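You operate a simulated robot arm through the tools that you are given. There is no shell and no other tool. Be economical: measure what you need, move in short steps, check, and stop when the job is done.

You run a simulated robot arm. Do the job below in one go: nothing can be reset, and whatever is moved stays where it is left.

Task
Take the spare mandrel and put it on the service bench. Fetch the brass press weight and set it on the work space of the assembly table. Turn the lance air dial to 3. Put the rail wiper on the doser bench away on the service bench. Take the polishing felt and leave it on the shelf under the label bench. Put the purple slip pad on the yellow drip tray. Open the doser hopper lid. Any order will do. Set down upright: spare mandrel, brass press weight, rail wiper, polishing felt.

The check looks at the end state, three seconds after you hand in, the way a careful person would. Anything else that was tipped, shoved, dropped, spilled or broken makes it a failure. Lids that push on must go on centred and level and be pressed home; caps that screw on are set level and turned clockwise until they are tight.

Robot
A 7-joint arm with a two-finger parallel gripper on a trunk, on a base that drives. Base frame: it is fixed to the floor where the robot stands at the start and does not move with it; the origin is under the middle of the robot, x ahead of it, y to its left, z up; the surface under the hand at the start is at about z = 0.8. Lengths are in m, angles in rad, forces in N, time in s.
With the tool pointing down near the work surface it reaches from about 0.3 to 0.72 m from the robot's upright axis, wherever it stands. Its first joint turns from -2.897 to 2.897 rad. Places, roughly: brass press weight (5x5x6 cm) [0.5, -1.6, 0.8]; doser hopper lid [-7.2, -7.2, 1.2]; lance air dial [-7.1, -6, 0.6]; polishing felt (5x4x5 cm) [-3.4, -6.3, 0.9]; purple slip pad [-3.75, -4.75, 1.25]; rail wiper (6x4x6 cm) [-7.2, -7.5, 0.8]; service bench [-4, 0.9, 0.9]; shelf under the label bench (136x24 cm) [-5, -6.78, 0.42]; spare mandrel [0.5, 0, 1]; work space of the assembly table [0.5, -0.5, 0.8]; yellow drip tray (30x22x11 cm) [-3.7, -5.1, 1.2]. Payload 3.43 kg.
The tool frame sits at the grasp point between the pads (the TCP): z along the fingers, y along the line on which they close. The tips reach 0.034 m beyond it. The gripper opens to 0.128 m. The fingers are 0.024 m wide and 0.012 m thick; the gripper's body (0.048 by 0.13 m) begins 0.096 m behind the TCP.
Orientation is told as [roll, pitch, yaw] about the base's x, y, z axes, in that order, counted from this pose: with the fingers straight down and closing along the base's y, the tool's x points along the base's -x, its y along +y and its z along -z.

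Tools
- The arm moves only by the tool play_rows. Its argument "moves" is a list of rows, each a list of 7 numbers: the shift along the base's x, y, z in mm, then the turn, a rotation vector about the base's x, y, z in degrees, then the opening in per cent of the stroke, from 0 (shut) to 100 (fully open). In form: [[x, y, z, rx, ry, rz, hand], ...]. A call has 1 to 20 rows; each row shifts and turns the commanded pose from where the row before left it. Rows are played at 5 a second. More than 0.05 m and 0.15 rad between two rows, or a gripper value outside its range, and nothing of the call is played. Where a pose cannot be reached the arm comes as near as it can. A force on the tool above 40 N (or 10 N above the force at the start of the call, whichever is more), or a blocked arm, ends the call early, and 0.2 s more pass. Each finger travels about 0.108 m/s and halts on what it meets, pressing with about 38 N; the grip force reading is that of the motor and also rises with nothing between the fingers. The clock runs only during rows and for 0.2 s after the last one: add rows that do not move to give the fingers time. The reply holds the time, the measured pose of the TCP, the force on the tool along the base axes, the opening and the grip force, in the units named above and with some noise, with the torque about the TCP (base axes, N m) and any sound that the robot's microphone picked up, and new pictures: "views" is both (left out), scene, wrist or none.
- Cameras (640 x 400 px; columns grow to the right, rows downward): "scene" is now at [-0.0111, 0.1031, 1.4414]; the picture's right is [-0.43, -0.90, 0.00], its down [-0.55, 0.27, -0.79] and it looks along [0.71, -0.34, -0.61] (base axes); focal length 294 px, centre (320, 200). "wrist" rides on the gripper at [0.076, -0.011, -0.16] in the tool frame; the picture's right is [0.15, 0.99, 0.00], its down [-0.88, 0.13, -0.46] and it looks along [-0.45, 0.07, 0.89] (tool axes); focal length 234 px, centre (320, 200). There is no depth. A picture from a camera that has moved, and an enlarged one, comes with that camera's place and axes in the base frame and with its lens.
- lift_body(by): slides the trunk up (or, below 0, down) by that many m; the arm and the scene camera ride with it, the base frame stays. It gives what a move gives, with no picture.
- roll_base(legs): drives the robot by 1 to 6 legs, each [ahead, left, turn to the left] in m, m and rad, along the robot's own axes; the way and the turn of a leg run together, so that a leg with both is an arc; at most 1.5 m and 3.142 rad a leg. The arm and the cameras ride along, it lands a little off, and it stops where it bumps. It gives what a move gives, and a new picture of the scene camera.
- turn_head(pan, tilt): turns the head with the scene camera to pan (to the left, within 1.501 rad either way) and tilt (down, from -0.506 to 1.204), counted from straight ahead of the robot. It gives what a move gives, and a new picture of the scene camera.
- enlarge(camera, box): a new picture of the part [left, top, right, bottom] of that camera's present view, enlarged. No time passes.
- job_done(): hands the job in; it is judged then, once.

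Work in short steps. Places have to be worked out from the pictures, the camera data and where the tool is seen: move nearer, look again, correct. Check each grasp and each placing, and mend what went wrong. You have 186 turns and 260 pictures in all, those below and enlarged ones among them. Open the gripper and draw the arm clear of the work before you hand the job in, unless the task says otherwise; then end with one line.

The tools are called after "Emit:" as name(argument=value, ...) on one line, values as JSON. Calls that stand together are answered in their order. play_rows: Moves the arm, as the interface text tells. Its arguments: {"type":"object","properties":{"moves":{"type":"array"},"views":{"type":"string","enum":["both","scene","wrist","none"]}},"required":["moves"]} The other tools are called the same way: lift_body (by) slides the trunk up or down; roll_base (legs) drives the base; turn_head (pan, tilt) turns the head that bears the scene camera; enlarge (camera, box) takes an enlarged picture of a part of a camera's view; job_done () hands the job in.

At the start:

```text
time: 0.0
position: [0.4449, -0.1745, 1.1014]
ee_rot: [0.0, 0.0, -0.001]
contact_force: [-0.1, 0.2, -0.3]
torque: [-0.02, 0.02, 0.01]
opening: 0.1281
grasp_force: 0.1
trunk travel left (down, up): [-0.15, 0.174]
robot x, y, heading: [0.0012, 0.0004, 0.003]
head pan, tilt: [-0.449, 0.656]
```

scene: 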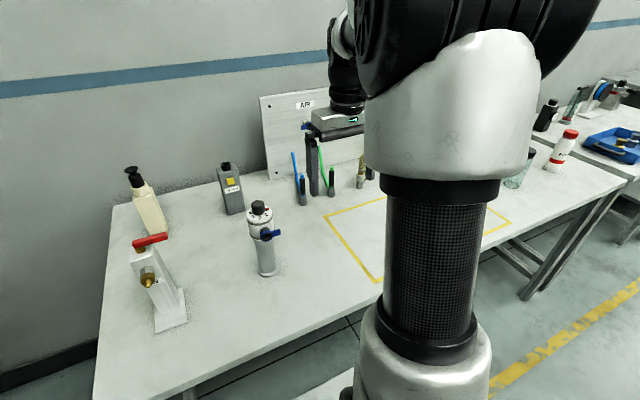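
wrist: 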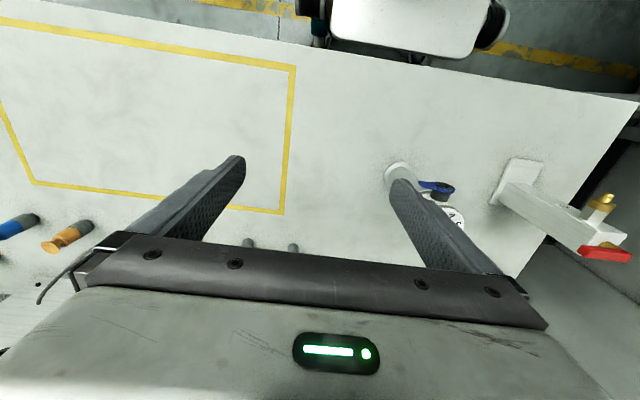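

I'll look closer at the area around the mandrel first.

Emit:
enlarge(camera="scene", box=[100, 140, 400, 340])

Emit:
turn_head(pan=-1.2, tilt=0.5)

```text
2.00 times, centred on (250, 240) of scene
camera zoom: at [-0.0111, 0.1031, 1.4414], right [-0.43, -0.9, 0.0], down [-0.55, 0.27, -0.79], along [0.71, -0.34, -0.61], focal length 589 px, centre (460, 120)
```

zoom: 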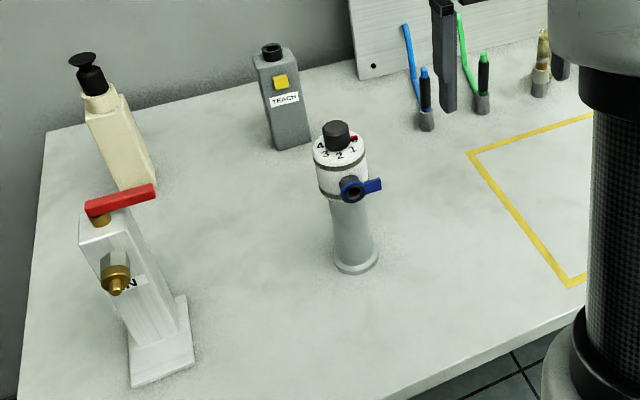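

```text
time: 1.1
position: [0.4464, -0.1733, 1.1026]
ee_rot: [0.002, -0.001, 0.0]
contact_force: [0.1, -0.4, -0.3]
torque: [-0.02, 0.04, 0.02]
opening: 0.1279
grasp_force: 0.0
trunk travel left (down, up): [-0.15, 0.174]
robot x, y, heading: [-0.0003, 0.0015, -0.001]
head pan, tilt: [-1.201, 0.499]
camera scene: at [-0.0561, 0.0559, 1.4554], right [-0.93, -0.36, 0.0], down [-0.17, 0.45, -0.88], along [0.32, -0.82, -0.48], focal length 294 px, centre (320, 200)
```

scene: 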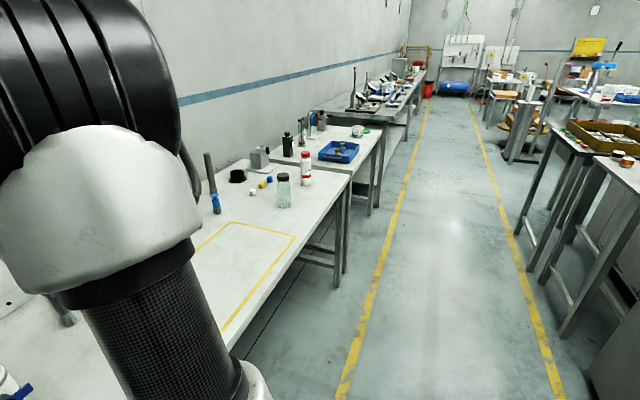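

The mandrel isn't obvious yet; I'll look straight ahead and enlarge.

Emit:
turn_head(pan=0.0, tilt=0.6)

Emit:
enlarge(camera="scene", box=[240, 100, 480, 250])

Emit:
enlarge(camera="wrist", box=[160, 150, 560, 300])

```text
time: 2.5
position: [0.446, -0.1745, 1.1024]
ee_rot: [0.0, 0.0, 0.0]
contact_force: [-0.7, 0.0, 0.1]
torque: [0.0, -0.03, 0.03]
opening: 0.1279
grasp_force: 0.0
trunk travel left (down, up): [-0.15, 0.174]
robot x, y, heading: [-0.0012, 0.0014, 0.001]
head pan, tilt: [0.0, 0.6]
camera scene: at [-0.0007, 0.1406, 1.4463], right [0.0, -1.0, 0.0], down [-0.56, 0.0, -0.83], along [0.83, 0.0, -0.56], focal length 294 px, centre (320, 200)
```

scene: 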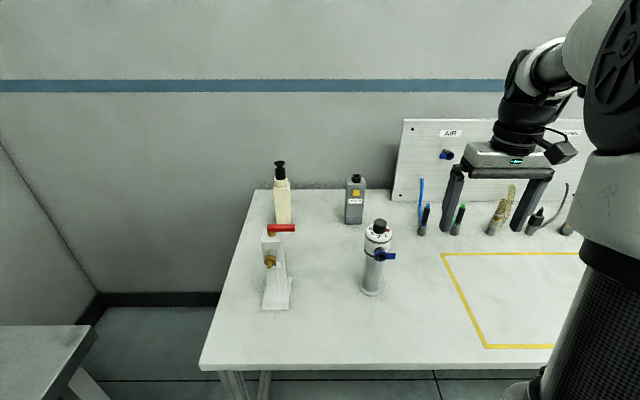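

```text
2.67 times, centred on (360, 175) of scene
camera zoom: at [-0.0007, 0.1406, 1.4463], right [0.0, -1.0, 0.0], down [-0.56, 0.0, -0.83], along [0.83, 0.0, -0.56], focal length 785 px, centre (213, 267)
```

zoom: 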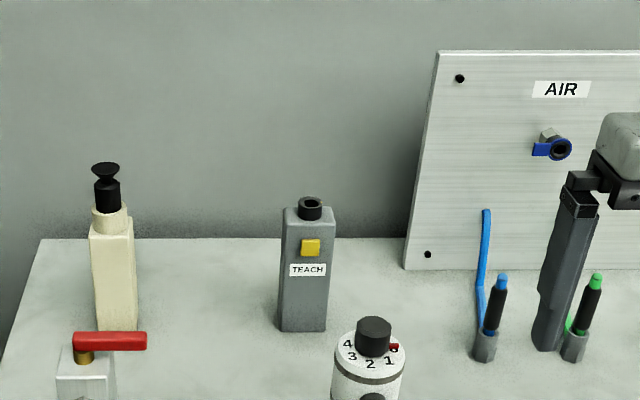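

```text
1.60 times, centred on (360, 225) of wrist
camera zoom: at [0.3686, -0.1863, 1.2619], right [-0.15, 0.99, 0.0], down [0.88, 0.13, 0.46], along [0.45, 0.07, -0.89], focal length 375 px, centre (256, 160)
```

zoom: 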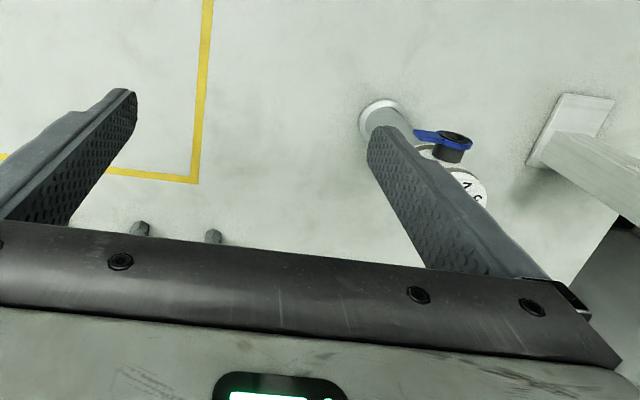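

I'll raise the arm and take it to the left/back so the whole table can be seen.

Emit:
play_rows(moves=[[-10, 40, 20, 0, 0, 0, 100], [-10, 40, 20, 0, 0, 0, 100], [-10, 40, 20, 0, 0, 0, 100], [-10, 40, 20, 0, 0, 0, 100], [-10, 40, 20, 0, 0, 0, 100], [-10, 40, 0, 0, 0, 0, 100], [-10, 40, 0, 0, 0, 0, 100], [-10, 40, 0, 0, 0, 0, 100]], views="wrist")

Emit:
turn_head(pan=-0.5, tilt=0.6)

```text
time: 4.3
position: [0.3665, 0.1484, 1.2004]
ee_rot: [0.0, -0.001, 0.001]
contact_force: [-0.2, -0.8, 0.4]
torque: [0.01, 0.04, -0.01]
opening: 0.128
grasp_force: 0.1
trunk travel left (down, up): [-0.15, 0.174]
robot x, y, heading: [0.0007, 0.0015, 0.004]
head pan, tilt: [0.0, 0.6]
camera wrist: at [0.2897, 0.1343, 1.3613], right [-0.15, 0.99, 0.0], down [0.88, 0.13, 0.46], along [0.45, 0.07, -0.89], focal length 234 px, centre (320, 200)
```

wrist: 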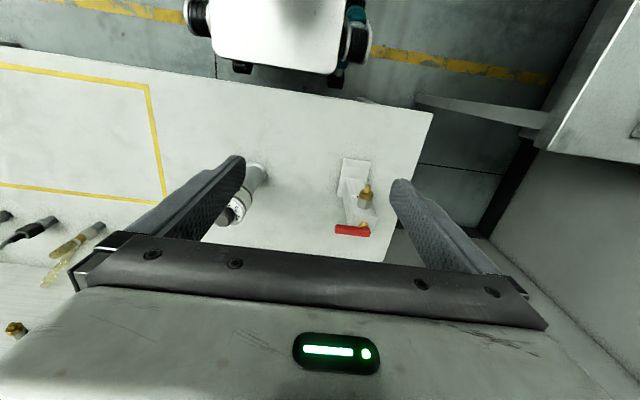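

```text
time: 5.2
position: [0.3665, 0.1465, 1.2013]
ee_rot: [0.002, 0.0, 0.0]
contact_force: [0.0, 0.2, 0.8]
torque: [0.01, -0.02, 0.04]
opening: 0.1281
grasp_force: 0.0
trunk travel left (down, up): [-0.15, 0.174]
robot x, y, heading: [-0.0001, -0.0025, -0.008]
head pan, tilt: [-0.499, 0.6]
camera scene: at [-0.0114, 0.0985, 1.4463], right [-0.48, -0.88, 0.0], down [-0.5, 0.27, -0.83], along [0.73, -0.39, -0.56], focal length 294 px, centre (320, 200)
```

scene: 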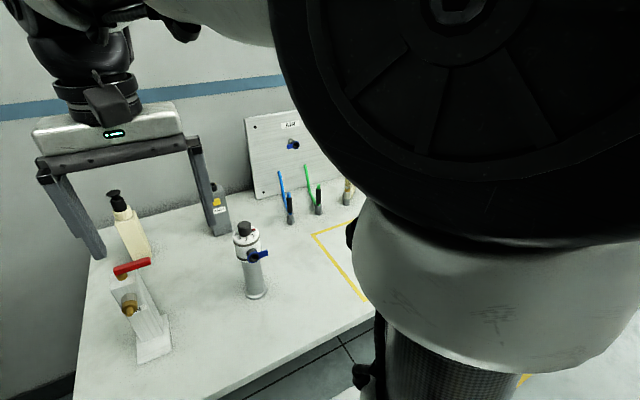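

I'll back up half a meter to get an overview of this table.

Emit:
roll_base(legs=[[-0.5, 0, 0]])

Emit:
turn_head(pan=0.0, tilt=0.4)

Emit:
turn_head(pan=-0.9, tilt=0.5)

```text
time: 8.2
position: [-0.1323, 0.1459, 1.2009]
ee_rot: [0.0, -0.001, -0.005]
contact_force: [0.4, -0.2, -0.3]
torque: [-0.04, 0.03, 0.01]
opening: 0.1279
grasp_force: 0.1
trunk travel left (down, up): [-0.15, 0.174]
robot x, y, heading: [-0.5011, 0.0006, -0.0]
head pan, tilt: [-0.499, 0.6]
camera scene: at [-0.5099, 0.0991, 1.4463], right [-0.48, -0.88, 0.0], down [-0.5, 0.27, -0.83], along [0.72, -0.4, -0.56], focal length 294 px, centre (320, 200)
```

scene: 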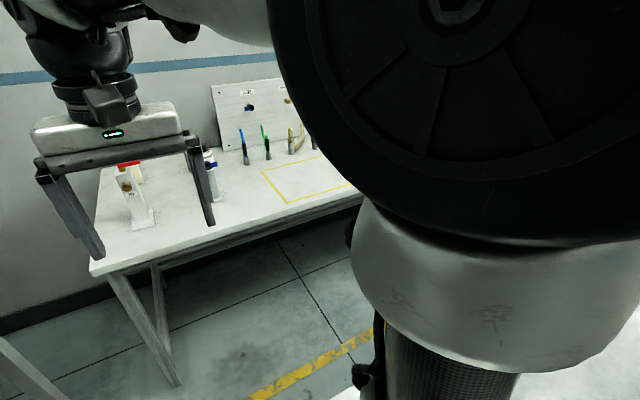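

```text
time: 9.1
position: [-0.1319, 0.1464, 1.2017]
ee_rot: [0.0, 0.0, -0.003]
contact_force: [-0.9, 0.2, -0.4]
torque: [-0.02, 0.01, -0.02]
opening: 0.128
grasp_force: 0.0
trunk travel left (down, up): [-0.15, 0.174]
robot x, y, heading: [-0.4966, 0.0004, -0.002]
head pan, tilt: [0.0, 0.4]
camera scene: at [-0.4948, 0.1413, 1.4645], right [0.0, -1.0, 0.0], down [-0.39, 0.0, -0.92], along [0.92, 0.0, -0.39], focal length 294 px, centre (320, 200)
```

scene: 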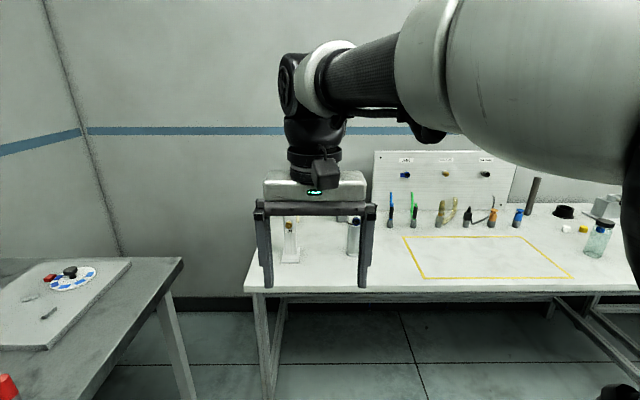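

```text
time: 10.3
position: [-0.1323, 0.147, 1.2013]
ee_rot: [-0.001, 0.0, -0.004]
contact_force: [0.1, -0.3, -0.9]
torque: [-0.01, -0.02, -0.05]
opening: 0.1278
grasp_force: 0.1
trunk travel left (down, up): [-0.15, 0.174]
robot x, y, heading: [-0.5022, -0.0006, -0.005]
head pan, tilt: [-0.901, 0.499]
camera scene: at [-0.531, 0.0702, 1.4554], right [-0.79, -0.62, 0.0], down [-0.3, 0.38, -0.88], along [0.54, -0.69, -0.48], focal length 294 px, centre (320, 200)
```

scene: 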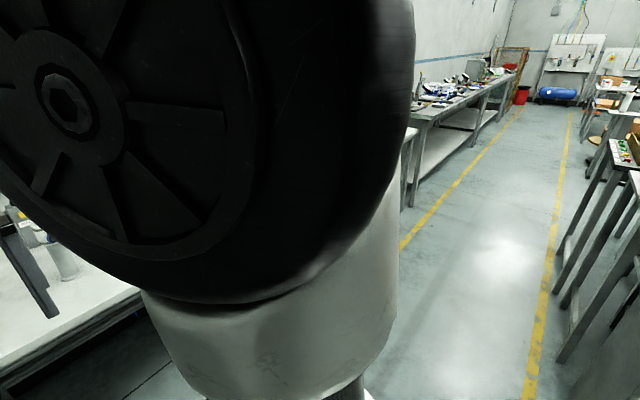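

I'll return to the bench and inspect the post closely with the wrist camera.

Emit:
roll_base(legs=[[0.5, 0, 0]])

Emit:
play_rows(moves=[[15, -35, 0, 0, 0, 0, 100], [15, -35, 0, 0, 0, 0, 100], [15, -35, -10, 0, 0, 0, 100], [15, -35, -10, 0, 0, 0, 100]], views="wrist")

Emit:
turn_head(pan=0.0, tilt=0.6)

Emit:
enlarge(camera="scene", box=[330, 190, 430, 310])

```text
time: 13.2
position: [0.3675, 0.1429, 1.2012]
ee_rot: [-0.002, -0.001, -0.007]
contact_force: [0.3, -0.4, 0.1]
torque: [0.02, 0.03, 0.01]
opening: 0.128
grasp_force: 0.0
trunk travel left (down, up): [-0.15, 0.174]
robot x, y, heading: [0.0008, -0.0016, -0.009]
head pan, tilt: [-0.901, 0.499]
camera scene: at [-0.0322, 0.0679, 1.4554], right [-0.79, -0.62, 0.0], down [-0.29, 0.38, -0.88], along [0.54, -0.69, -0.48], focal length 294 px, centre (320, 200)
```

scene: 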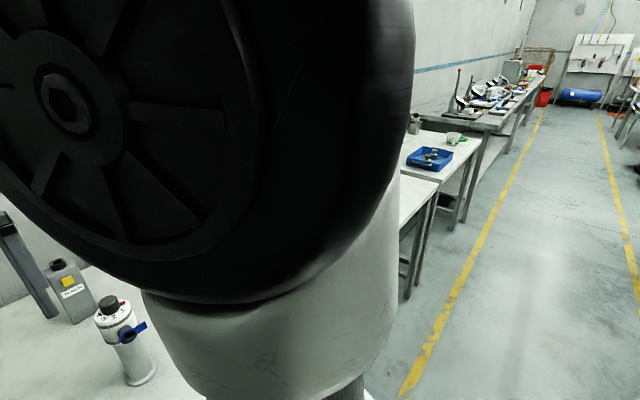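

```text
time: 14.2
position: [0.4269, 0.003, 1.1808]
ee_rot: [0.0, 0.0, -0.005]
contact_force: [0.4, 0.8, -0.3]
torque: [-0.03, 0.01, -0.02]
opening: 0.1279
grasp_force: 0.0
trunk travel left (down, up): [-0.15, 0.174]
robot x, y, heading: [0.0014, 0.0026, -0.005]
head pan, tilt: [-0.901, 0.499]
camera wrist: at [0.3514, -0.0099, 1.34], right [-0.14, 0.99, 0.0], down [0.88, 0.13, 0.46], along [0.45, 0.06, -0.89], focal length 234 px, centre (320, 200)
```

wrist: 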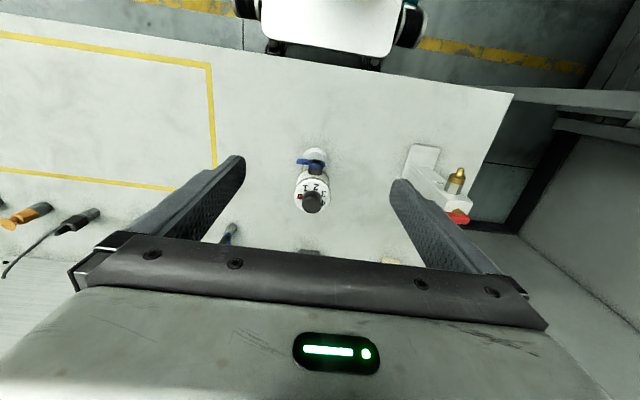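

```text
time: 15.4
position: [0.4274, 0.0029, 1.18]
ee_rot: [-0.001, 0.0, -0.008]
contact_force: [0.3, 0.3, -0.2]
torque: [0.0, 0.0, 0.02]
opening: 0.128
grasp_force: 0.0
trunk travel left (down, up): [-0.15, 0.174]
robot x, y, heading: [-0.0006, -0.0003, -0.009]
head pan, tilt: [0.0, 0.6]
camera scene: at [0.0001, 0.1389, 1.4463], right [-0.01, -1.0, 0.0], down [-0.56, 0.0, -0.83], along [0.83, -0.01, -0.56], focal length 294 px, centre (320, 200)
```

scene: 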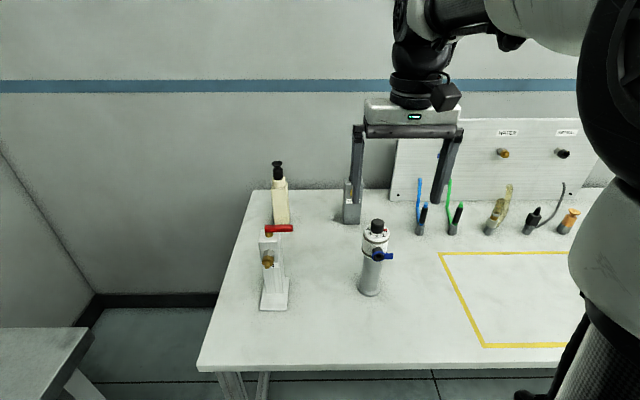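

```text
3.33 times, centred on (380, 250) of scene
camera zoom: at [0.0001, 0.1389, 1.4463], right [-0.01, -1.0, 0.0], down [-0.56, 0.0, -0.83], along [0.83, -0.01, -0.56], focal length 981 px, centre (120, 33)
```

zoom: 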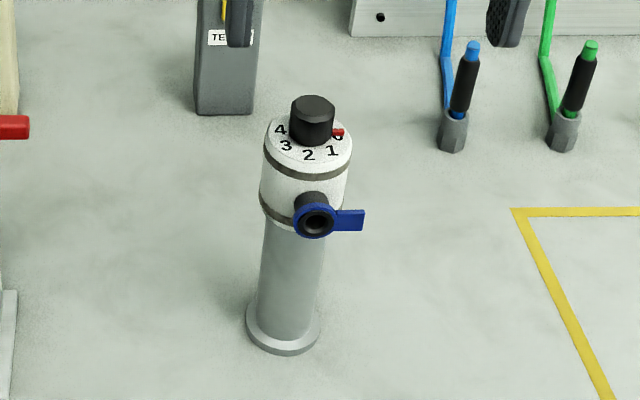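

Let me enlarge the wrist view of this post for seams.

Emit:
enlarge(camera="wrist", box=[270, 135, 350, 225])

Emit:
turn_head(pan=0.7, tilt=0.5)

Emit:
turn_head(pan=1.5, tilt=0.3)

```text
4.44 times, centred on (310, 180) of wrist
camera zoom: at [0.3511, -0.0093, 1.3403], right [-0.14, 0.99, 0.0], down [0.88, 0.12, 0.46], along [0.45, 0.06, -0.89], focal length 1041 px, centre (364, 289)
```

zoom: 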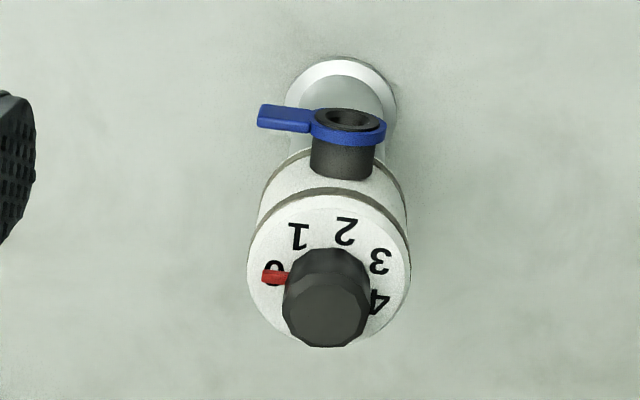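

```text
time: 16.5
position: [0.4266, 0.0032, 1.1818]
ee_rot: [-0.001, -0.001, -0.007]
contact_force: [0.0, 0.2, -0.2]
torque: [0.01, -0.01, -0.01]
opening: 0.128
grasp_force: 0.1
trunk travel left (down, up): [-0.15, 0.174]
robot x, y, heading: [0.0026, -0.0033, -0.002]
head pan, tilt: [0.7, 0.499]
camera scene: at [-0.0182, 0.1977, 1.4554], right [0.64, -0.77, 0.0], down [-0.37, -0.31, -0.88], along [0.68, 0.56, -0.48], focal length 294 px, centre (320, 200)
```

scene: 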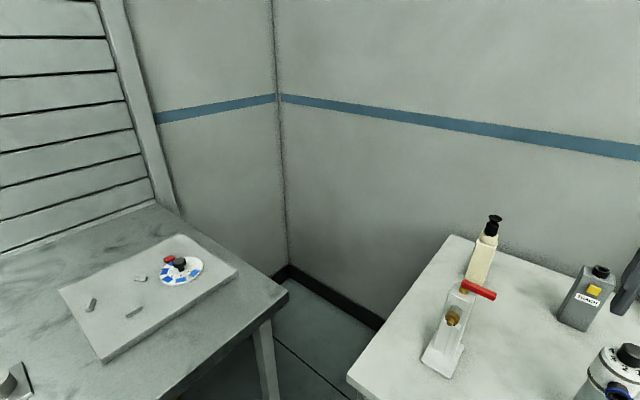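

```text
time: 17.6
position: [0.4273, 0.0025, 1.1801]
ee_rot: [0.001, 0.0, -0.007]
contact_force: [0.2, -0.3, 0.1]
torque: [0.03, -0.01, 0.01]
opening: 0.128
grasp_force: 0.0
trunk travel left (down, up): [-0.15, 0.174]
robot x, y, heading: [0.0003, 0.0003, -0.006]
head pan, tilt: [1.499, 0.3]
camera scene: at [-0.0808, 0.2327, 1.4738], right [1.0, -0.08, 0.0], down [-0.02, -0.29, -0.96], along [0.08, 0.95, -0.3], focal length 294 px, centre (320, 200)
```

scene: 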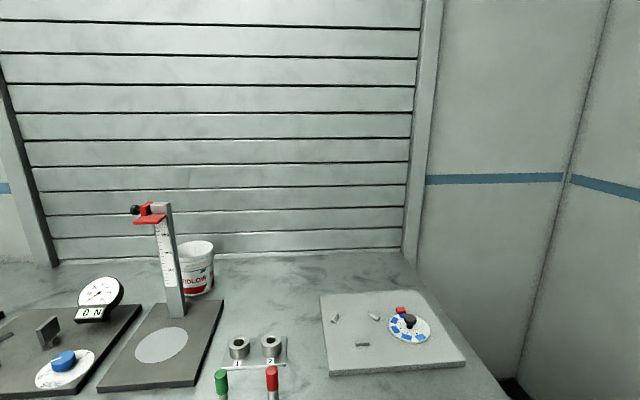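

The knob is clearly a dial. I'll enlarge the tool row on the rear of the table to look for a mandrel.

Emit:
turn_head(pan=-0.3, tilt=0.5)

Emit:
enlarge(camera="scene", box=[280, 120, 480, 245])

```text
time: 19.4
position: [0.4276, 0.0038, 1.1811]
ee_rot: [0.0, -0.001, -0.007]
contact_force: [-0.2, 0.0, -0.4]
torque: [0.01, -0.01, 0.0]
opening: 0.1282
grasp_force: 0.0
trunk travel left (down, up): [-0.15, 0.174]
robot x, y, heading: [-0.003, -0.0, -0.008]
head pan, tilt: [-0.3, 0.499]
camera scene: at [-0.0015, 0.1122, 1.4554], right [-0.3, -0.95, 0.0], down [-0.46, 0.14, -0.88], along [0.84, -0.26, -0.48], focal length 294 px, centre (320, 200)
```

scene: 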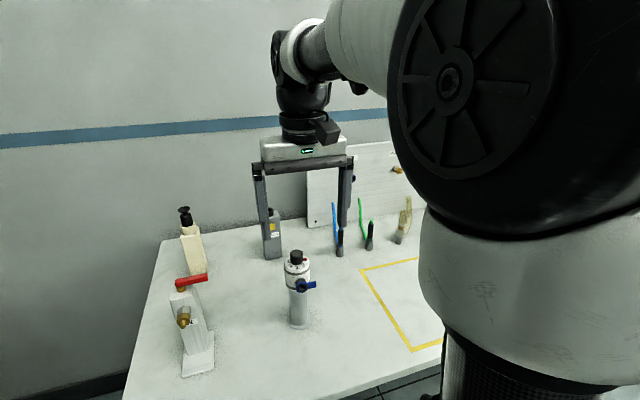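

```text
3.20 times, centred on (380, 182) of scene
camera zoom: at [-0.0015, 0.1122, 1.4554], right [-0.3, -0.95, 0.0], down [-0.46, 0.14, -0.88], along [0.84, -0.26, -0.48], focal length 942 px, centre (128, 256)
```

zoom: 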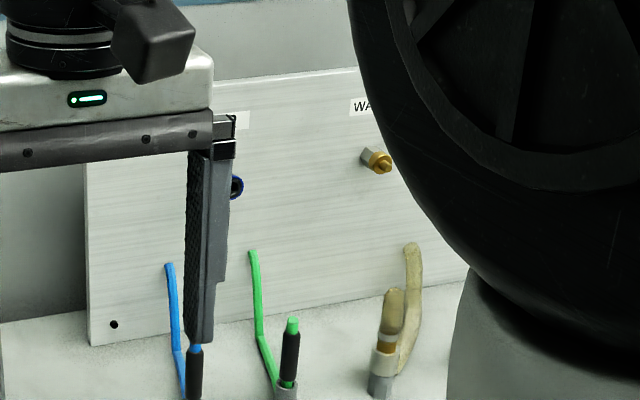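

No mandrel visible here yet. I'll strafe right along the table to look at the rest (grey rod, brass weight), keeping the arm high.

Emit:
roll_base(legs=[[-0.2, 0, 0], [0, -1.1, 0]])

Emit:
turn_head(pan=0.3, tilt=0.5)

```text
time: 31.7
position: [0.2191, -1.1123, 1.181]
ee_rot: [0.0, -0.002, 0.001]
contact_force: [0.3, -0.2, -1.0]
torque: [0.0, -0.03, -0.01]
opening: 0.128
grasp_force: 0.0
trunk travel left (down, up): [-0.15, 0.174]
robot x, y, heading: [-0.2091, -1.1214, 0.006]
head pan, tilt: [-0.3, 0.499]
camera scene: at [-0.2114, -1.005, 1.4554], right [-0.3, -0.95, 0.0], down [-0.46, 0.14, -0.88], along [0.84, -0.26, -0.48], focal length 294 px, centre (320, 200)
```

scene: 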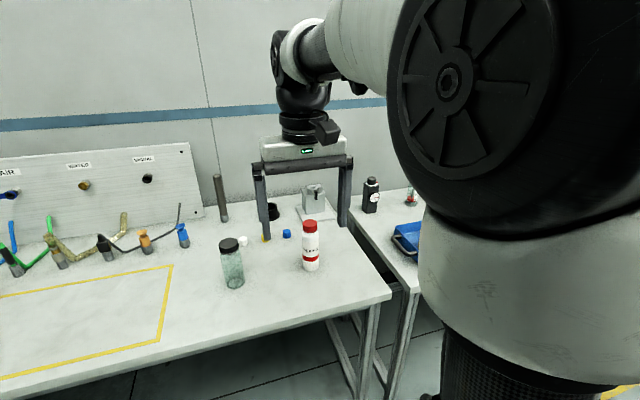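

```text
time: 32.7
position: [0.2186, -1.1123, 1.1807]
ee_rot: [0.0, 0.0, 0.001]
contact_force: [1.0, 0.2, 0.3]
torque: [0.0, -0.01, 0.01]
opening: 0.128
grasp_force: 0.0
trunk travel left (down, up): [-0.15, 0.174]
robot x, y, heading: [-0.211, -1.1213, -0.004]
head pan, tilt: [0.3, 0.499]
camera scene: at [-0.2113, -0.9513, 1.4554], right [0.29, -0.96, 0.0], down [-0.46, -0.14, -0.88], along [0.84, 0.26, -0.48], focal length 294 px, centre (320, 200)
```

scene: 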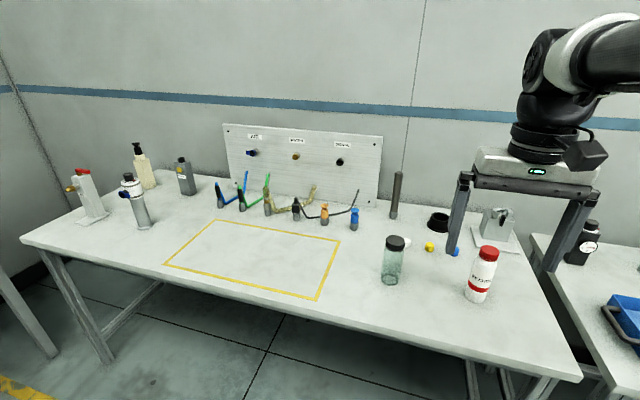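

A grey rod stands at the rear right of the table; enlarging it.

Emit:
enlarge(camera="scene", box=[360, 150, 540, 310])

Emit:
turn_head(pan=-0.75, tilt=0.5)

Emit:
turn_head(pan=-1.3, tilt=0.4)

```text
2.50 times, centred on (450, 230) of scene
camera zoom: at [-0.2113, -0.9513, 1.4554], right [0.29, -0.96, 0.0], down [-0.46, -0.14, -0.88], along [0.84, 0.26, -0.48], focal length 736 px, centre (-5, 125)
```

zoom: 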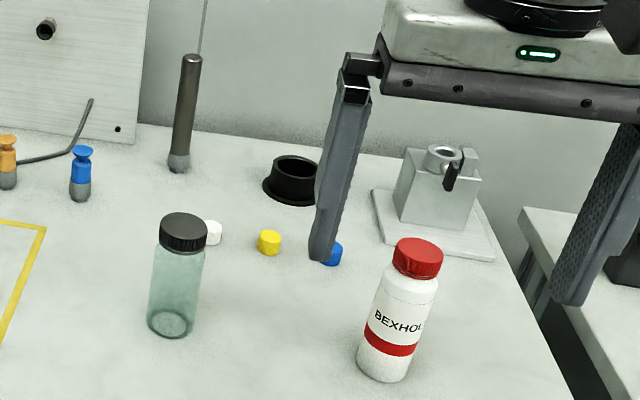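

```text
time: 34.0
position: [0.2179, -1.1113, 1.1792]
ee_rot: [-0.001, 0.0, -0.002]
contact_force: [-0.3, 1.0, -0.7]
torque: [-0.02, 0.02, -0.03]
opening: 0.1281
grasp_force: 0.0
trunk travel left (down, up): [-0.15, 0.174]
robot x, y, heading: [-0.2112, -1.1177, -0.0]
head pan, tilt: [-0.75, 0.499]
camera scene: at [-0.2318, -1.0401, 1.4554], right [-0.68, -0.73, 0.0], down [-0.35, 0.33, -0.88], along [0.64, -0.6, -0.48], focal length 294 px, centre (320, 200)
```

scene: 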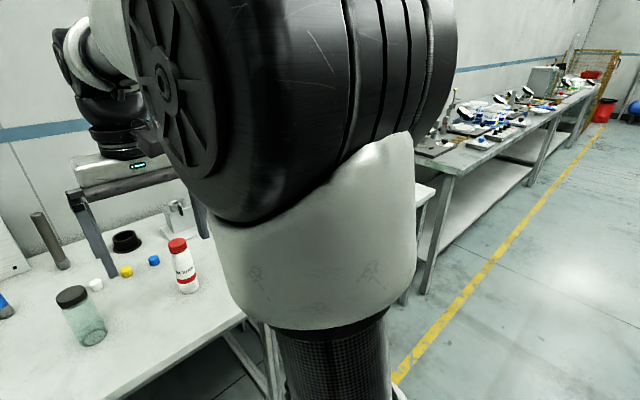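

```text
time: 35.0
position: [0.2181, -1.1118, 1.1803]
ee_rot: [0.0, 0.0, 0.001]
contact_force: [-0.3, 0.2, 0.2]
torque: [0.0, 0.02, -0.01]
opening: 0.128
grasp_force: 0.1
trunk travel left (down, up): [-0.15, 0.174]
robot x, y, heading: [-0.2046, -1.1197, -0.007]
head pan, tilt: [-1.3, 0.4]
camera scene: at [-0.2735, -1.0673, 1.4645], right [-0.96, -0.27, 0.0], down [-0.1, 0.38, -0.92], along [0.25, -0.89, -0.39], focal length 294 px, centre (320, 200)
```

scene: 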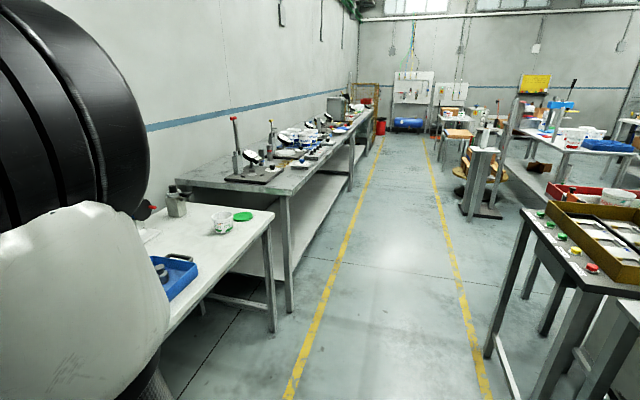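

I'll go on to the brass weight near (0.5,-1.6): strafe 0.45 m further and look.

Emit:
roll_base(legs=[[0, -0.55, 0]])

Emit:
turn_head(pan=0.0, tilt=0.6)

```text
time: 40.6
position: [0.2171, -1.6544, 1.1801]
ee_rot: [0.001, -0.001, -0.004]
contact_force: [0.3, 0.0, 0.1]
torque: [0.0, 0.04, 0.02]
opening: 0.128
grasp_force: 0.1
trunk travel left (down, up): [-0.15, 0.174]
robot x, y, heading: [-0.2101, -1.6611, -0.002]
head pan, tilt: [-1.3, 0.4]
camera scene: at [-0.275, -1.6072, 1.4645], right [-0.96, -0.26, 0.0], down [-0.1, 0.38, -0.92], along [0.24, -0.89, -0.39], focal length 294 px, centre (320, 200)
```

scene: 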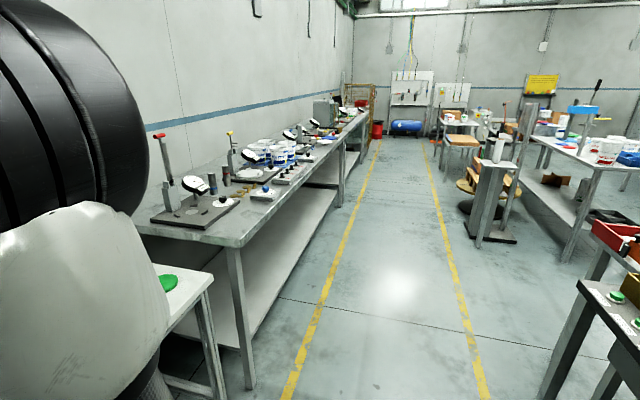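

```text
time: 42.1
position: [0.2166, -1.6531, 1.18]
ee_rot: [0.0, 0.0, -0.006]
contact_force: [-0.2, -0.3, 0.0]
torque: [0.04, 0.03, 0.01]
opening: 0.1282
grasp_force: 0.0
trunk travel left (down, up): [-0.15, 0.174]
robot x, y, heading: [-0.2094, -1.6599, -0.004]
head pan, tilt: [0.0, 0.6]
camera scene: at [-0.2109, -1.5184, 1.4463], right [-0.01, -1.0, 0.0], down [-0.56, 0.0, -0.83], along [0.83, -0.01, -0.56], focal length 294 px, centre (320, 200)
```

scene: 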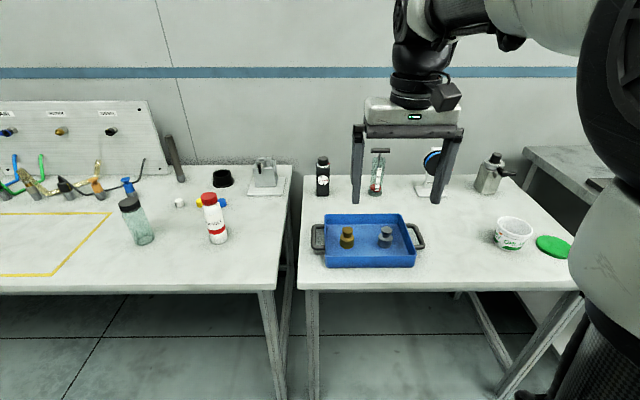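

The brass weight sits at about (0.49,-1.61) in the blue tray. I'll drive forward and look with the wrist camera from above.

Emit:
roll_base(legs=[[0.2, 0, 0]])

Emit:
play_rows(moves=[[20, 12, -30, 0, 0, 0, 100], [20, 12, -30, 0, 0, 0, 100], [15, 12, -30, 0, 0, 0, 100]], views="both")

Emit:
enlarge(camera="wrist", box=[220, 100, 420, 260])

```text
time: 43.7
position: [0.4126, -1.6557, 1.1796]
ee_rot: [-0.001, 0.0, -0.008]
contact_force: [-0.3, 0.4, -0.4]
torque: [0.02, 0.01, -0.03]
opening: 0.1279
grasp_force: 0.0
trunk travel left (down, up): [-0.15, 0.174]
robot x, y, heading: [-0.0136, -1.6623, -0.007]
head pan, tilt: [0.0, 0.6]
camera scene: at [-0.0134, -1.5196, 1.4463], right [-0.01, -1.0, 0.0], down [-0.56, 0.0, -0.83], along [0.83, -0.01, -0.56], focal length 294 px, centre (320, 200)
```

scene: 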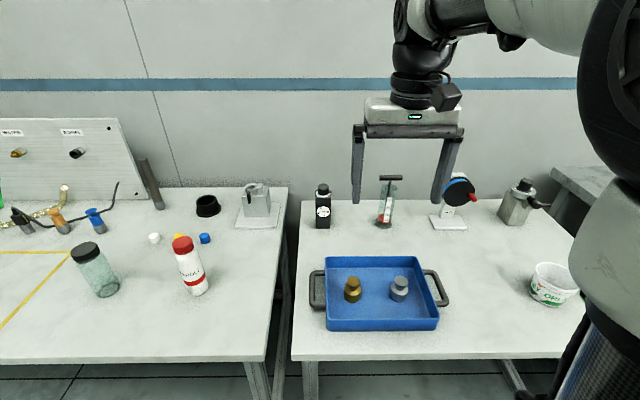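

```text
time: 44.5
position: [0.4711, -1.6212, 1.0891]
ee_rot: [0.001, -0.001, -0.009]
contact_force: [0.7, 0.3, 0.4]
torque: [-0.01, -0.01, 0.0]
opening: 0.1281
grasp_force: 0.0
trunk travel left (down, up): [-0.15, 0.174]
robot x, y, heading: [-0.0139, -1.6604, -0.005]
head pan, tilt: [0.0, 0.6]
camera scene: at [-0.0134, -1.5196, 1.4463], right [-0.01, -1.0, 0.0], down [-0.56, 0.0, -0.82], along [0.82, -0.01, -0.57], focal length 294 px, centre (320, 200)
camera wrist: at [0.3935, -1.6326, 1.2501], right [-0.14, 0.99, 0.0], down [0.88, 0.12, 0.46], along [0.45, 0.06, -0.89], focal length 234 px, centre (320, 200)
```

scene: 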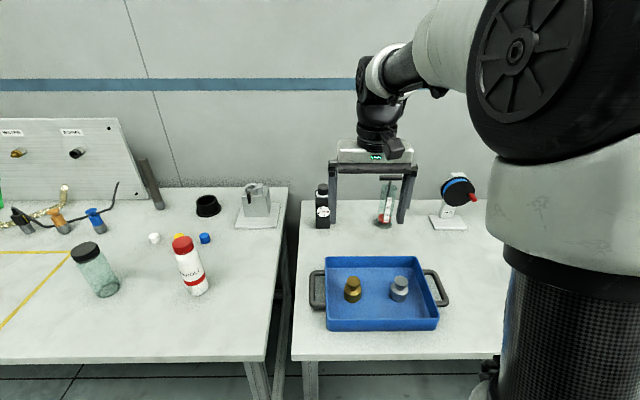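
wrist: 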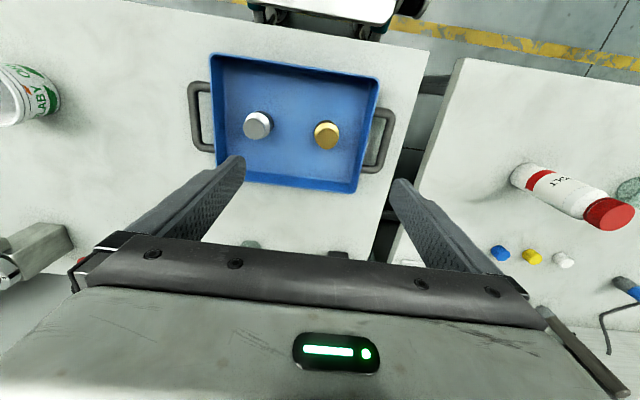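

```text
2.50 times, centred on (320, 180) of wrist
camera zoom: at [0.3935, -1.6326, 1.2501], right [-0.14, 0.99, 0.0], down [0.88, 0.12, 0.46], along [0.45, 0.06, -0.89], focal length 585 px, centre (320, 250)
```

zoom: 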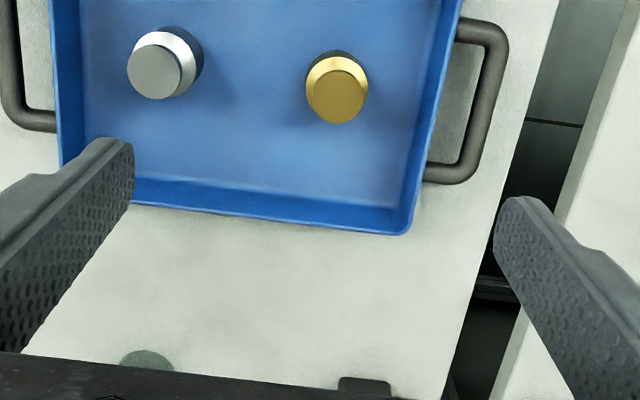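

The weight is at about (0.471,-1.609). I'll narrow the gripper to 60%, centre over it and go down partway.

Emit:
play_rows(moves=[[0, 12, 0, 0, 0, 0, 60], [0, 0, -40, 0, 0, 0, 60], [0, 0, -40, 0, 0, 0, 60], [0, 0, -40, 0, 0, 0, 60], [0, 0, -30, 0, 0, 0, 60]], views="both")

Emit:
enlarge(camera="scene", box=[290, 200, 450, 340])

```text
time: 45.7
position: [0.4696, -1.6079, 0.9419]
ee_rot: [0.001, -0.001, -0.005]
contact_force: [-0.2, -0.4, 0.8]
torque: [0.04, 0.01, -0.01]
opening: 0.0767
grasp_force: 0.1
trunk travel left (down, up): [-0.15, 0.174]
robot x, y, heading: [-0.0114, -1.6583, -0.004]
head pan, tilt: [0.0, 0.6]
camera scene: at [-0.0134, -1.5196, 1.4463], right [-0.01, -1.0, 0.0], down [-0.56, 0.0, -0.83], along [0.83, -0.01, -0.56], focal length 294 px, centre (320, 200)
camera wrist: at [0.3942, -1.6197, 1.1014], right [-0.14, 0.99, 0.0], down [0.88, 0.12, 0.46], along [0.45, 0.06, -0.89], focal length 234 px, centre (320, 200)
```

scene: 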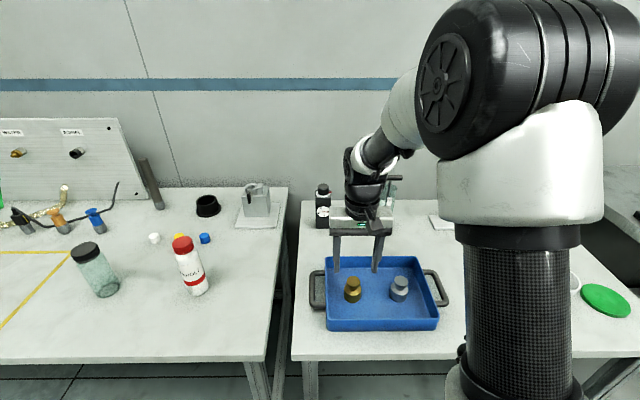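
wrist: 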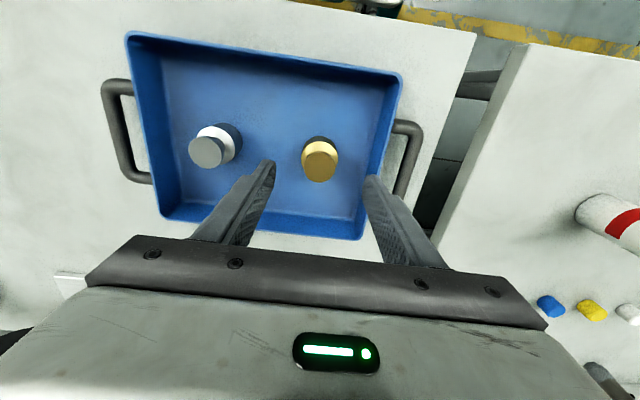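

```text
2.86 times, centred on (370, 270) of scene
camera zoom: at [-0.0134, -1.5196, 1.4463], right [-0.01, -1.0, 0.0], down [-0.56, 0.0, -0.83], along [0.83, -0.01, -0.56], focal length 841 px, centre (177, 0)
```

zoom: 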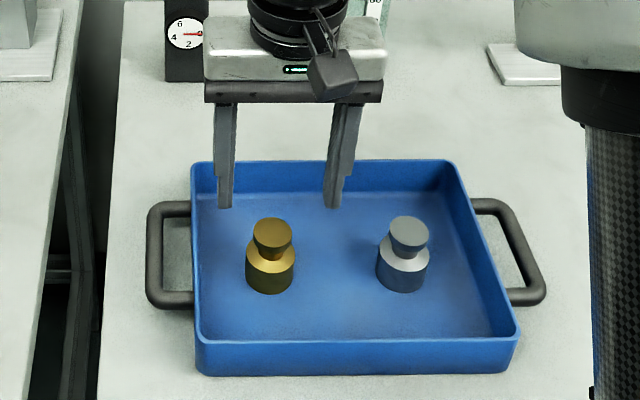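

Alignment looks right. I'll descend to grasp height and close.

Emit:
play_rows(moves=[[0, -2, -35, 0, 0, 0, 60], [1, 0, -35, 0, 0, 0, 60], [0, 0, -25, 0, 0, 0, 60], [0, 0, 0, 0, 0, 0, 30], [0, 0, 0, 0, 0, 0, 20], [0, 0, 0, 0, 0, 0, 20]], views="both")

```text
time: 47.1
position: [0.4698, -1.6096, 0.8452]
ee_rot: [0.001, -0.001, -0.008]
contact_force: [0.0, 1.4, -0.6]
torque: [0.04, -0.06, 0.02]
opening: 0.043
grasp_force: 37.9
trunk travel left (down, up): [-0.15, 0.174]
robot x, y, heading: [-0.0118, -1.6596, -0.005]
head pan, tilt: [0.0, 0.6]
camera scene: at [-0.0132, -1.5195, 1.4462], right [-0.01, -1.0, 0.0], down [-0.56, 0.0, -0.82], along [0.82, -0.01, -0.57], focal length 294 px, centre (320, 200)
camera wrist: at [0.393, -1.6217, 1.0054], right [-0.14, 0.99, 0.0], down [0.88, 0.12, 0.46], along [0.45, 0.06, -0.89], focal length 234 px, centre (320, 200)
```

scene: 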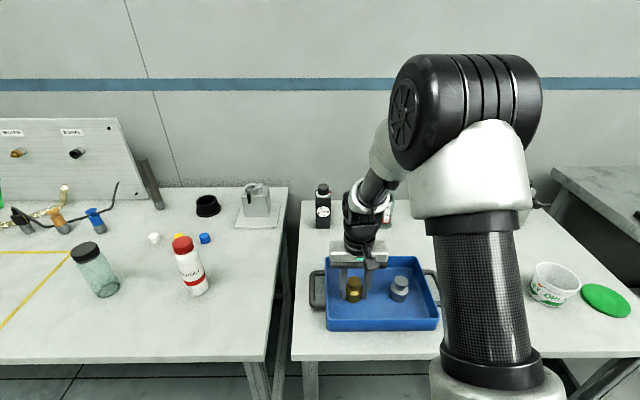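
wrist: 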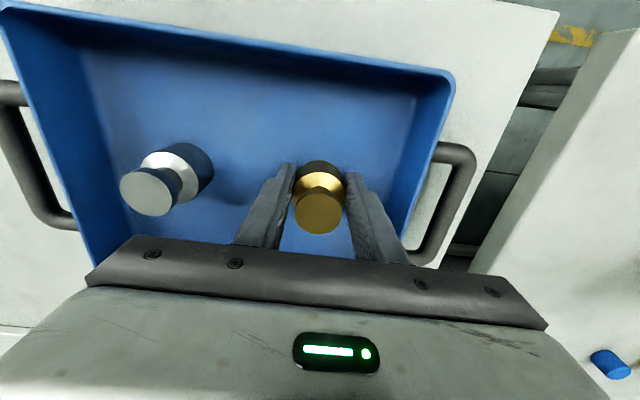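

Gripped at 43 mm. Lifting and checking.

Emit:
play_rows(moves=[[0, 0, 30, 0, 0, 0, 20], [0, 0, 40, 0, 0, 0, 20], [0, 0, 40, 0, 0, 0, 20], [0, 0, 40, 0, 0, 0, 20], [0, 0, 40, 0, 0, 0, 20]], views="both")

```text
time: 48.3
position: [0.4713, -1.6105, 1.036]
ee_rot: [-0.001, 0.001, -0.008]
contact_force: [-0.9, -0.3, 0.3]
torque: [0.03, 0.03, 0.0]
opening: 0.0254
grasp_force: 0.0
trunk travel left (down, up): [-0.15, 0.174]
robot x, y, heading: [-0.0122, -1.6619, -0.008]
head pan, tilt: [0.0, 0.6]
camera scene: at [-0.0133, -1.5195, 1.4462], right [-0.01, -1.0, 0.0], down [-0.56, 0.0, -0.83], along [0.83, -0.01, -0.56], focal length 294 px, centre (320, 200)
camera wrist: at [0.3941, -1.622, 1.1952], right [-0.14, 0.99, 0.0], down [0.88, 0.12, 0.46], along [0.45, 0.06, -0.89], focal length 234 px, centre (320, 200)
```

scene: 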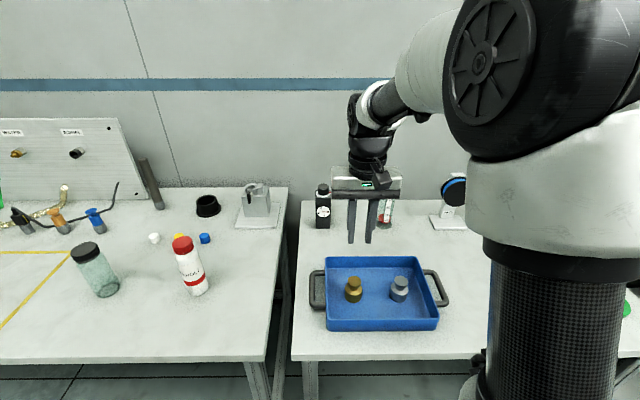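
wrist: 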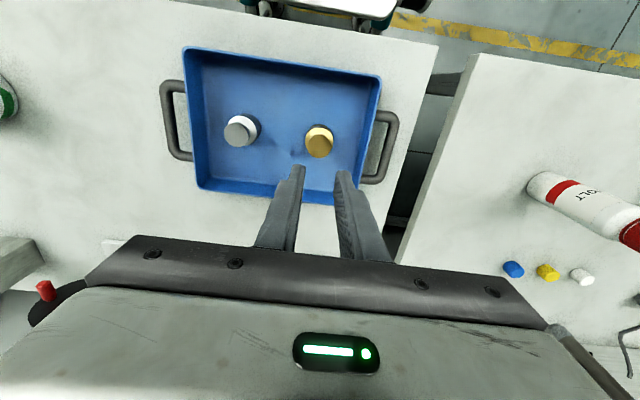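

The weight slipped out and stayed in place upright. I'll retry slightly higher so the pads' centre grips the flared knob, and lift slowly.

Emit:
play_rows(moves=[[1, 0, -40, 0, 0, 0, 60], [1, 0, -40, 0, 0, 0, 60], [0, 0, -40, 0, 0, 0, 60], [0, 0, -40, 0, 0, 0, 60], [0, 0, -11, 0, 0, 0, 60], [0, 0, 0, 0, 0, 0, 10], [0, 0, 0, 0, 0, 0, 0], [0, 0, 0, 0, 0, 0, 0]], views="wrist")

Emit:
enlarge(camera="scene", box=[300, 220, 440, 340])

```text
time: 50.1
position: [0.4719, -1.6109, 0.8644]
ee_rot: [0.0, -0.001, -0.007]
contact_force: [0.1, -0.1, -0.2]
torque: [0.03, -0.02, -0.04]
opening: 0.0428
grasp_force: 37.4
trunk travel left (down, up): [-0.15, 0.174]
robot x, y, heading: [-0.014, -1.6607, -0.006]
head pan, tilt: [0.0, 0.6]
camera wrist: at [0.3958, -1.6224, 1.0241], right [-0.14, 0.99, 0.0], down [0.88, 0.12, 0.46], along [0.45, 0.06, -0.89], focal length 234 px, centre (320, 200)
```

wrist: 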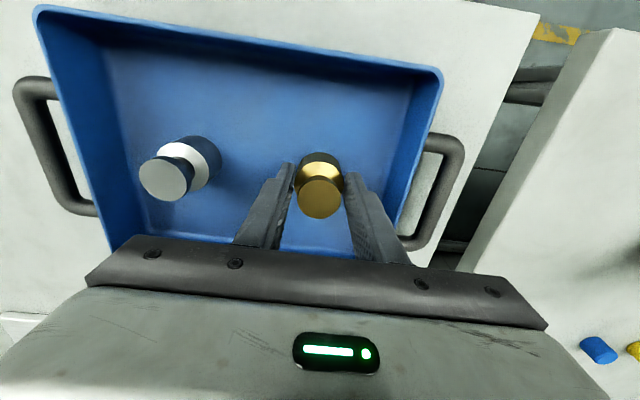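

```text
3.33 times, centred on (370, 280) of scene
camera zoom: at [-0.0132, -1.5195, 1.4462], right [-0.01, -1.0, 0.0], down [-0.57, 0.0, -0.82], along [0.82, -0.01, -0.57], focal length 981 px, centre (153, -67)
```

zoom: 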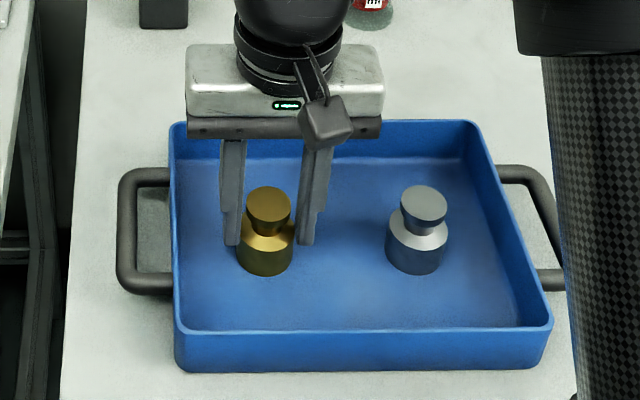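

Geometry agrees: fingers are centred on a 43 mm base. Lift slowly this time.

Emit:
play_rows(moves=[[0, 0, 3, 0, 0, 0, 0], [0, 0, 5, 0, 0, 0, 0], [0, 0, 5, 0, 0, 0, 0], [0, 0, 7, 0, 0, 0, 0]], views="none")

Emit:
enlarge(camera="scene", box=[300, 220, 440, 340])

```text
time: 51.1
position: [0.472, -1.6108, 0.8845]
ee_rot: [0.001, 0.001, -0.006]
contact_force: [-0.3, 0.6, -3.2]
torque: [-0.01, 0.02, 0.02]
opening: 0.0434
grasp_force: 37.8
trunk travel left (down, up): [-0.15, 0.174]
robot x, y, heading: [-0.0132, -1.6607, -0.002]
head pan, tilt: [0.0, 0.6]
```

```text
3.33 times, centred on (370, 280) of scene
camera zoom: at [-0.0131, -1.5195, 1.4463], right [-0.01, -1.0, 0.0], down [-0.57, 0.0, -0.82], along [0.82, -0.01, -0.57], focal length 981 px, centre (153, -67)
```

zoom: 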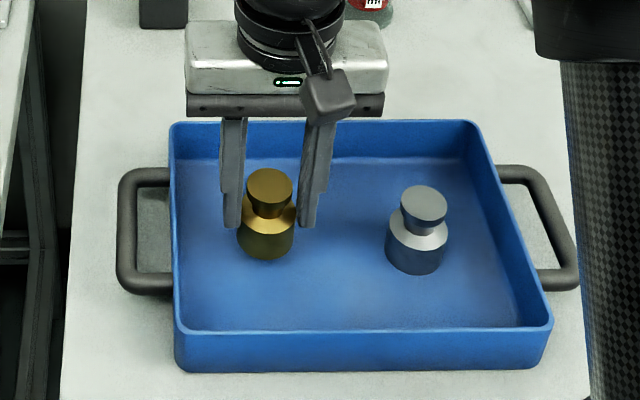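

It's held now. Continue raising gently.

Emit:
play_rows(moves=[[0, 0, 10, 0, 0, 0, 0], [0, 0, 15, 0, 0, 0, 0], [0, 0, 20, 0, 0, 0, 0], [0, 0, 25, 0, 0, 0, 0], [0, 0, 25, 0, 0, 0, 0], [0, 0, 25, 0, 0, 0, 0], [0, 0, 20, 0, 0, 0, 0], [0, 0, 15, 0, 0, 0, 0], [0, 0, 10, 0, 0, 0, 0]], views="both")

```text
time: 53.1
position: [0.4725, -1.6109, 1.0504]
ee_rot: [0.0, 0.001, -0.007]
contact_force: [0.1, -0.7, -3.3]
torque: [-0.02, 0.02, 0.02]
opening: 0.043
grasp_force: 37.9
trunk travel left (down, up): [-0.15, 0.174]
robot x, y, heading: [-0.0117, -1.6614, -0.007]
head pan, tilt: [0.0, 0.6]
camera scene: at [-0.0132, -1.5195, 1.4463], right [-0.01, -1.0, 0.0], down [-0.57, 0.0, -0.82], along [0.82, -0.01, -0.57], focal length 294 px, centre (320, 200)
camera wrist: at [0.3961, -1.623, 1.2096], right [-0.14, 0.99, 0.0], down [0.88, 0.12, 0.46], along [0.45, 0.06, -0.89], focal length 234 px, centre (320, 200)
```

scene: 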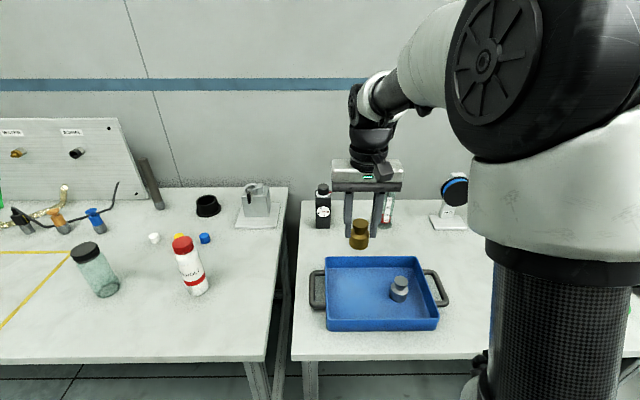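
wrist: 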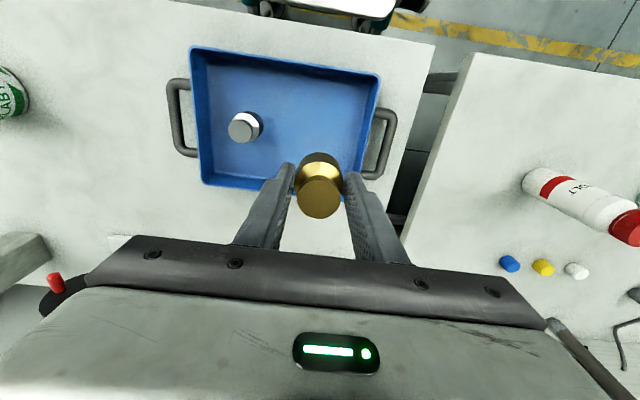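

Held well. Back off, strafe to the work space, and move in.

Emit:
roll_base(legs=[[-0.2, 0, 0], [0, 1.11, 0], [0.2, 0, 0]])

```text
time: 66.3
position: [0.4723, -0.5004, 1.0495]
ee_rot: [0.0, -0.001, 0.009]
contact_force: [0.0, 0.5, -3.8]
torque: [0.0, 0.05, 0.02]
opening: 0.0429
grasp_force: 36.8
trunk travel left (down, up): [-0.15, 0.174]
robot x, y, heading: [-0.0108, -0.5571, 0.004]
head pan, tilt: [0.0, 0.6]
camera scene: at [-0.0157, -0.4159, 1.4463], right [0.01, -1.0, 0.0], down [-0.57, 0.0, -0.82], along [0.82, 0.01, -0.57], focal length 294 px, centre (320, 200)
```

scene: 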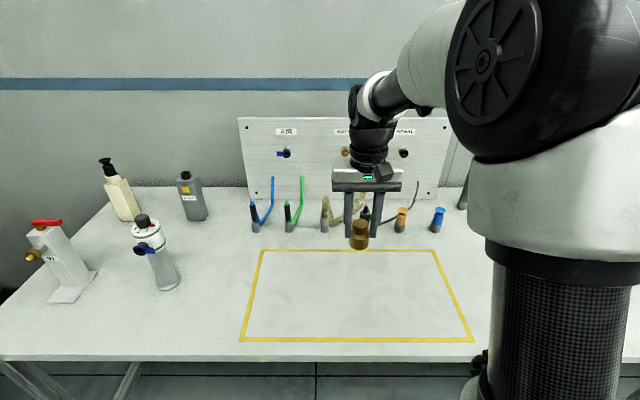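

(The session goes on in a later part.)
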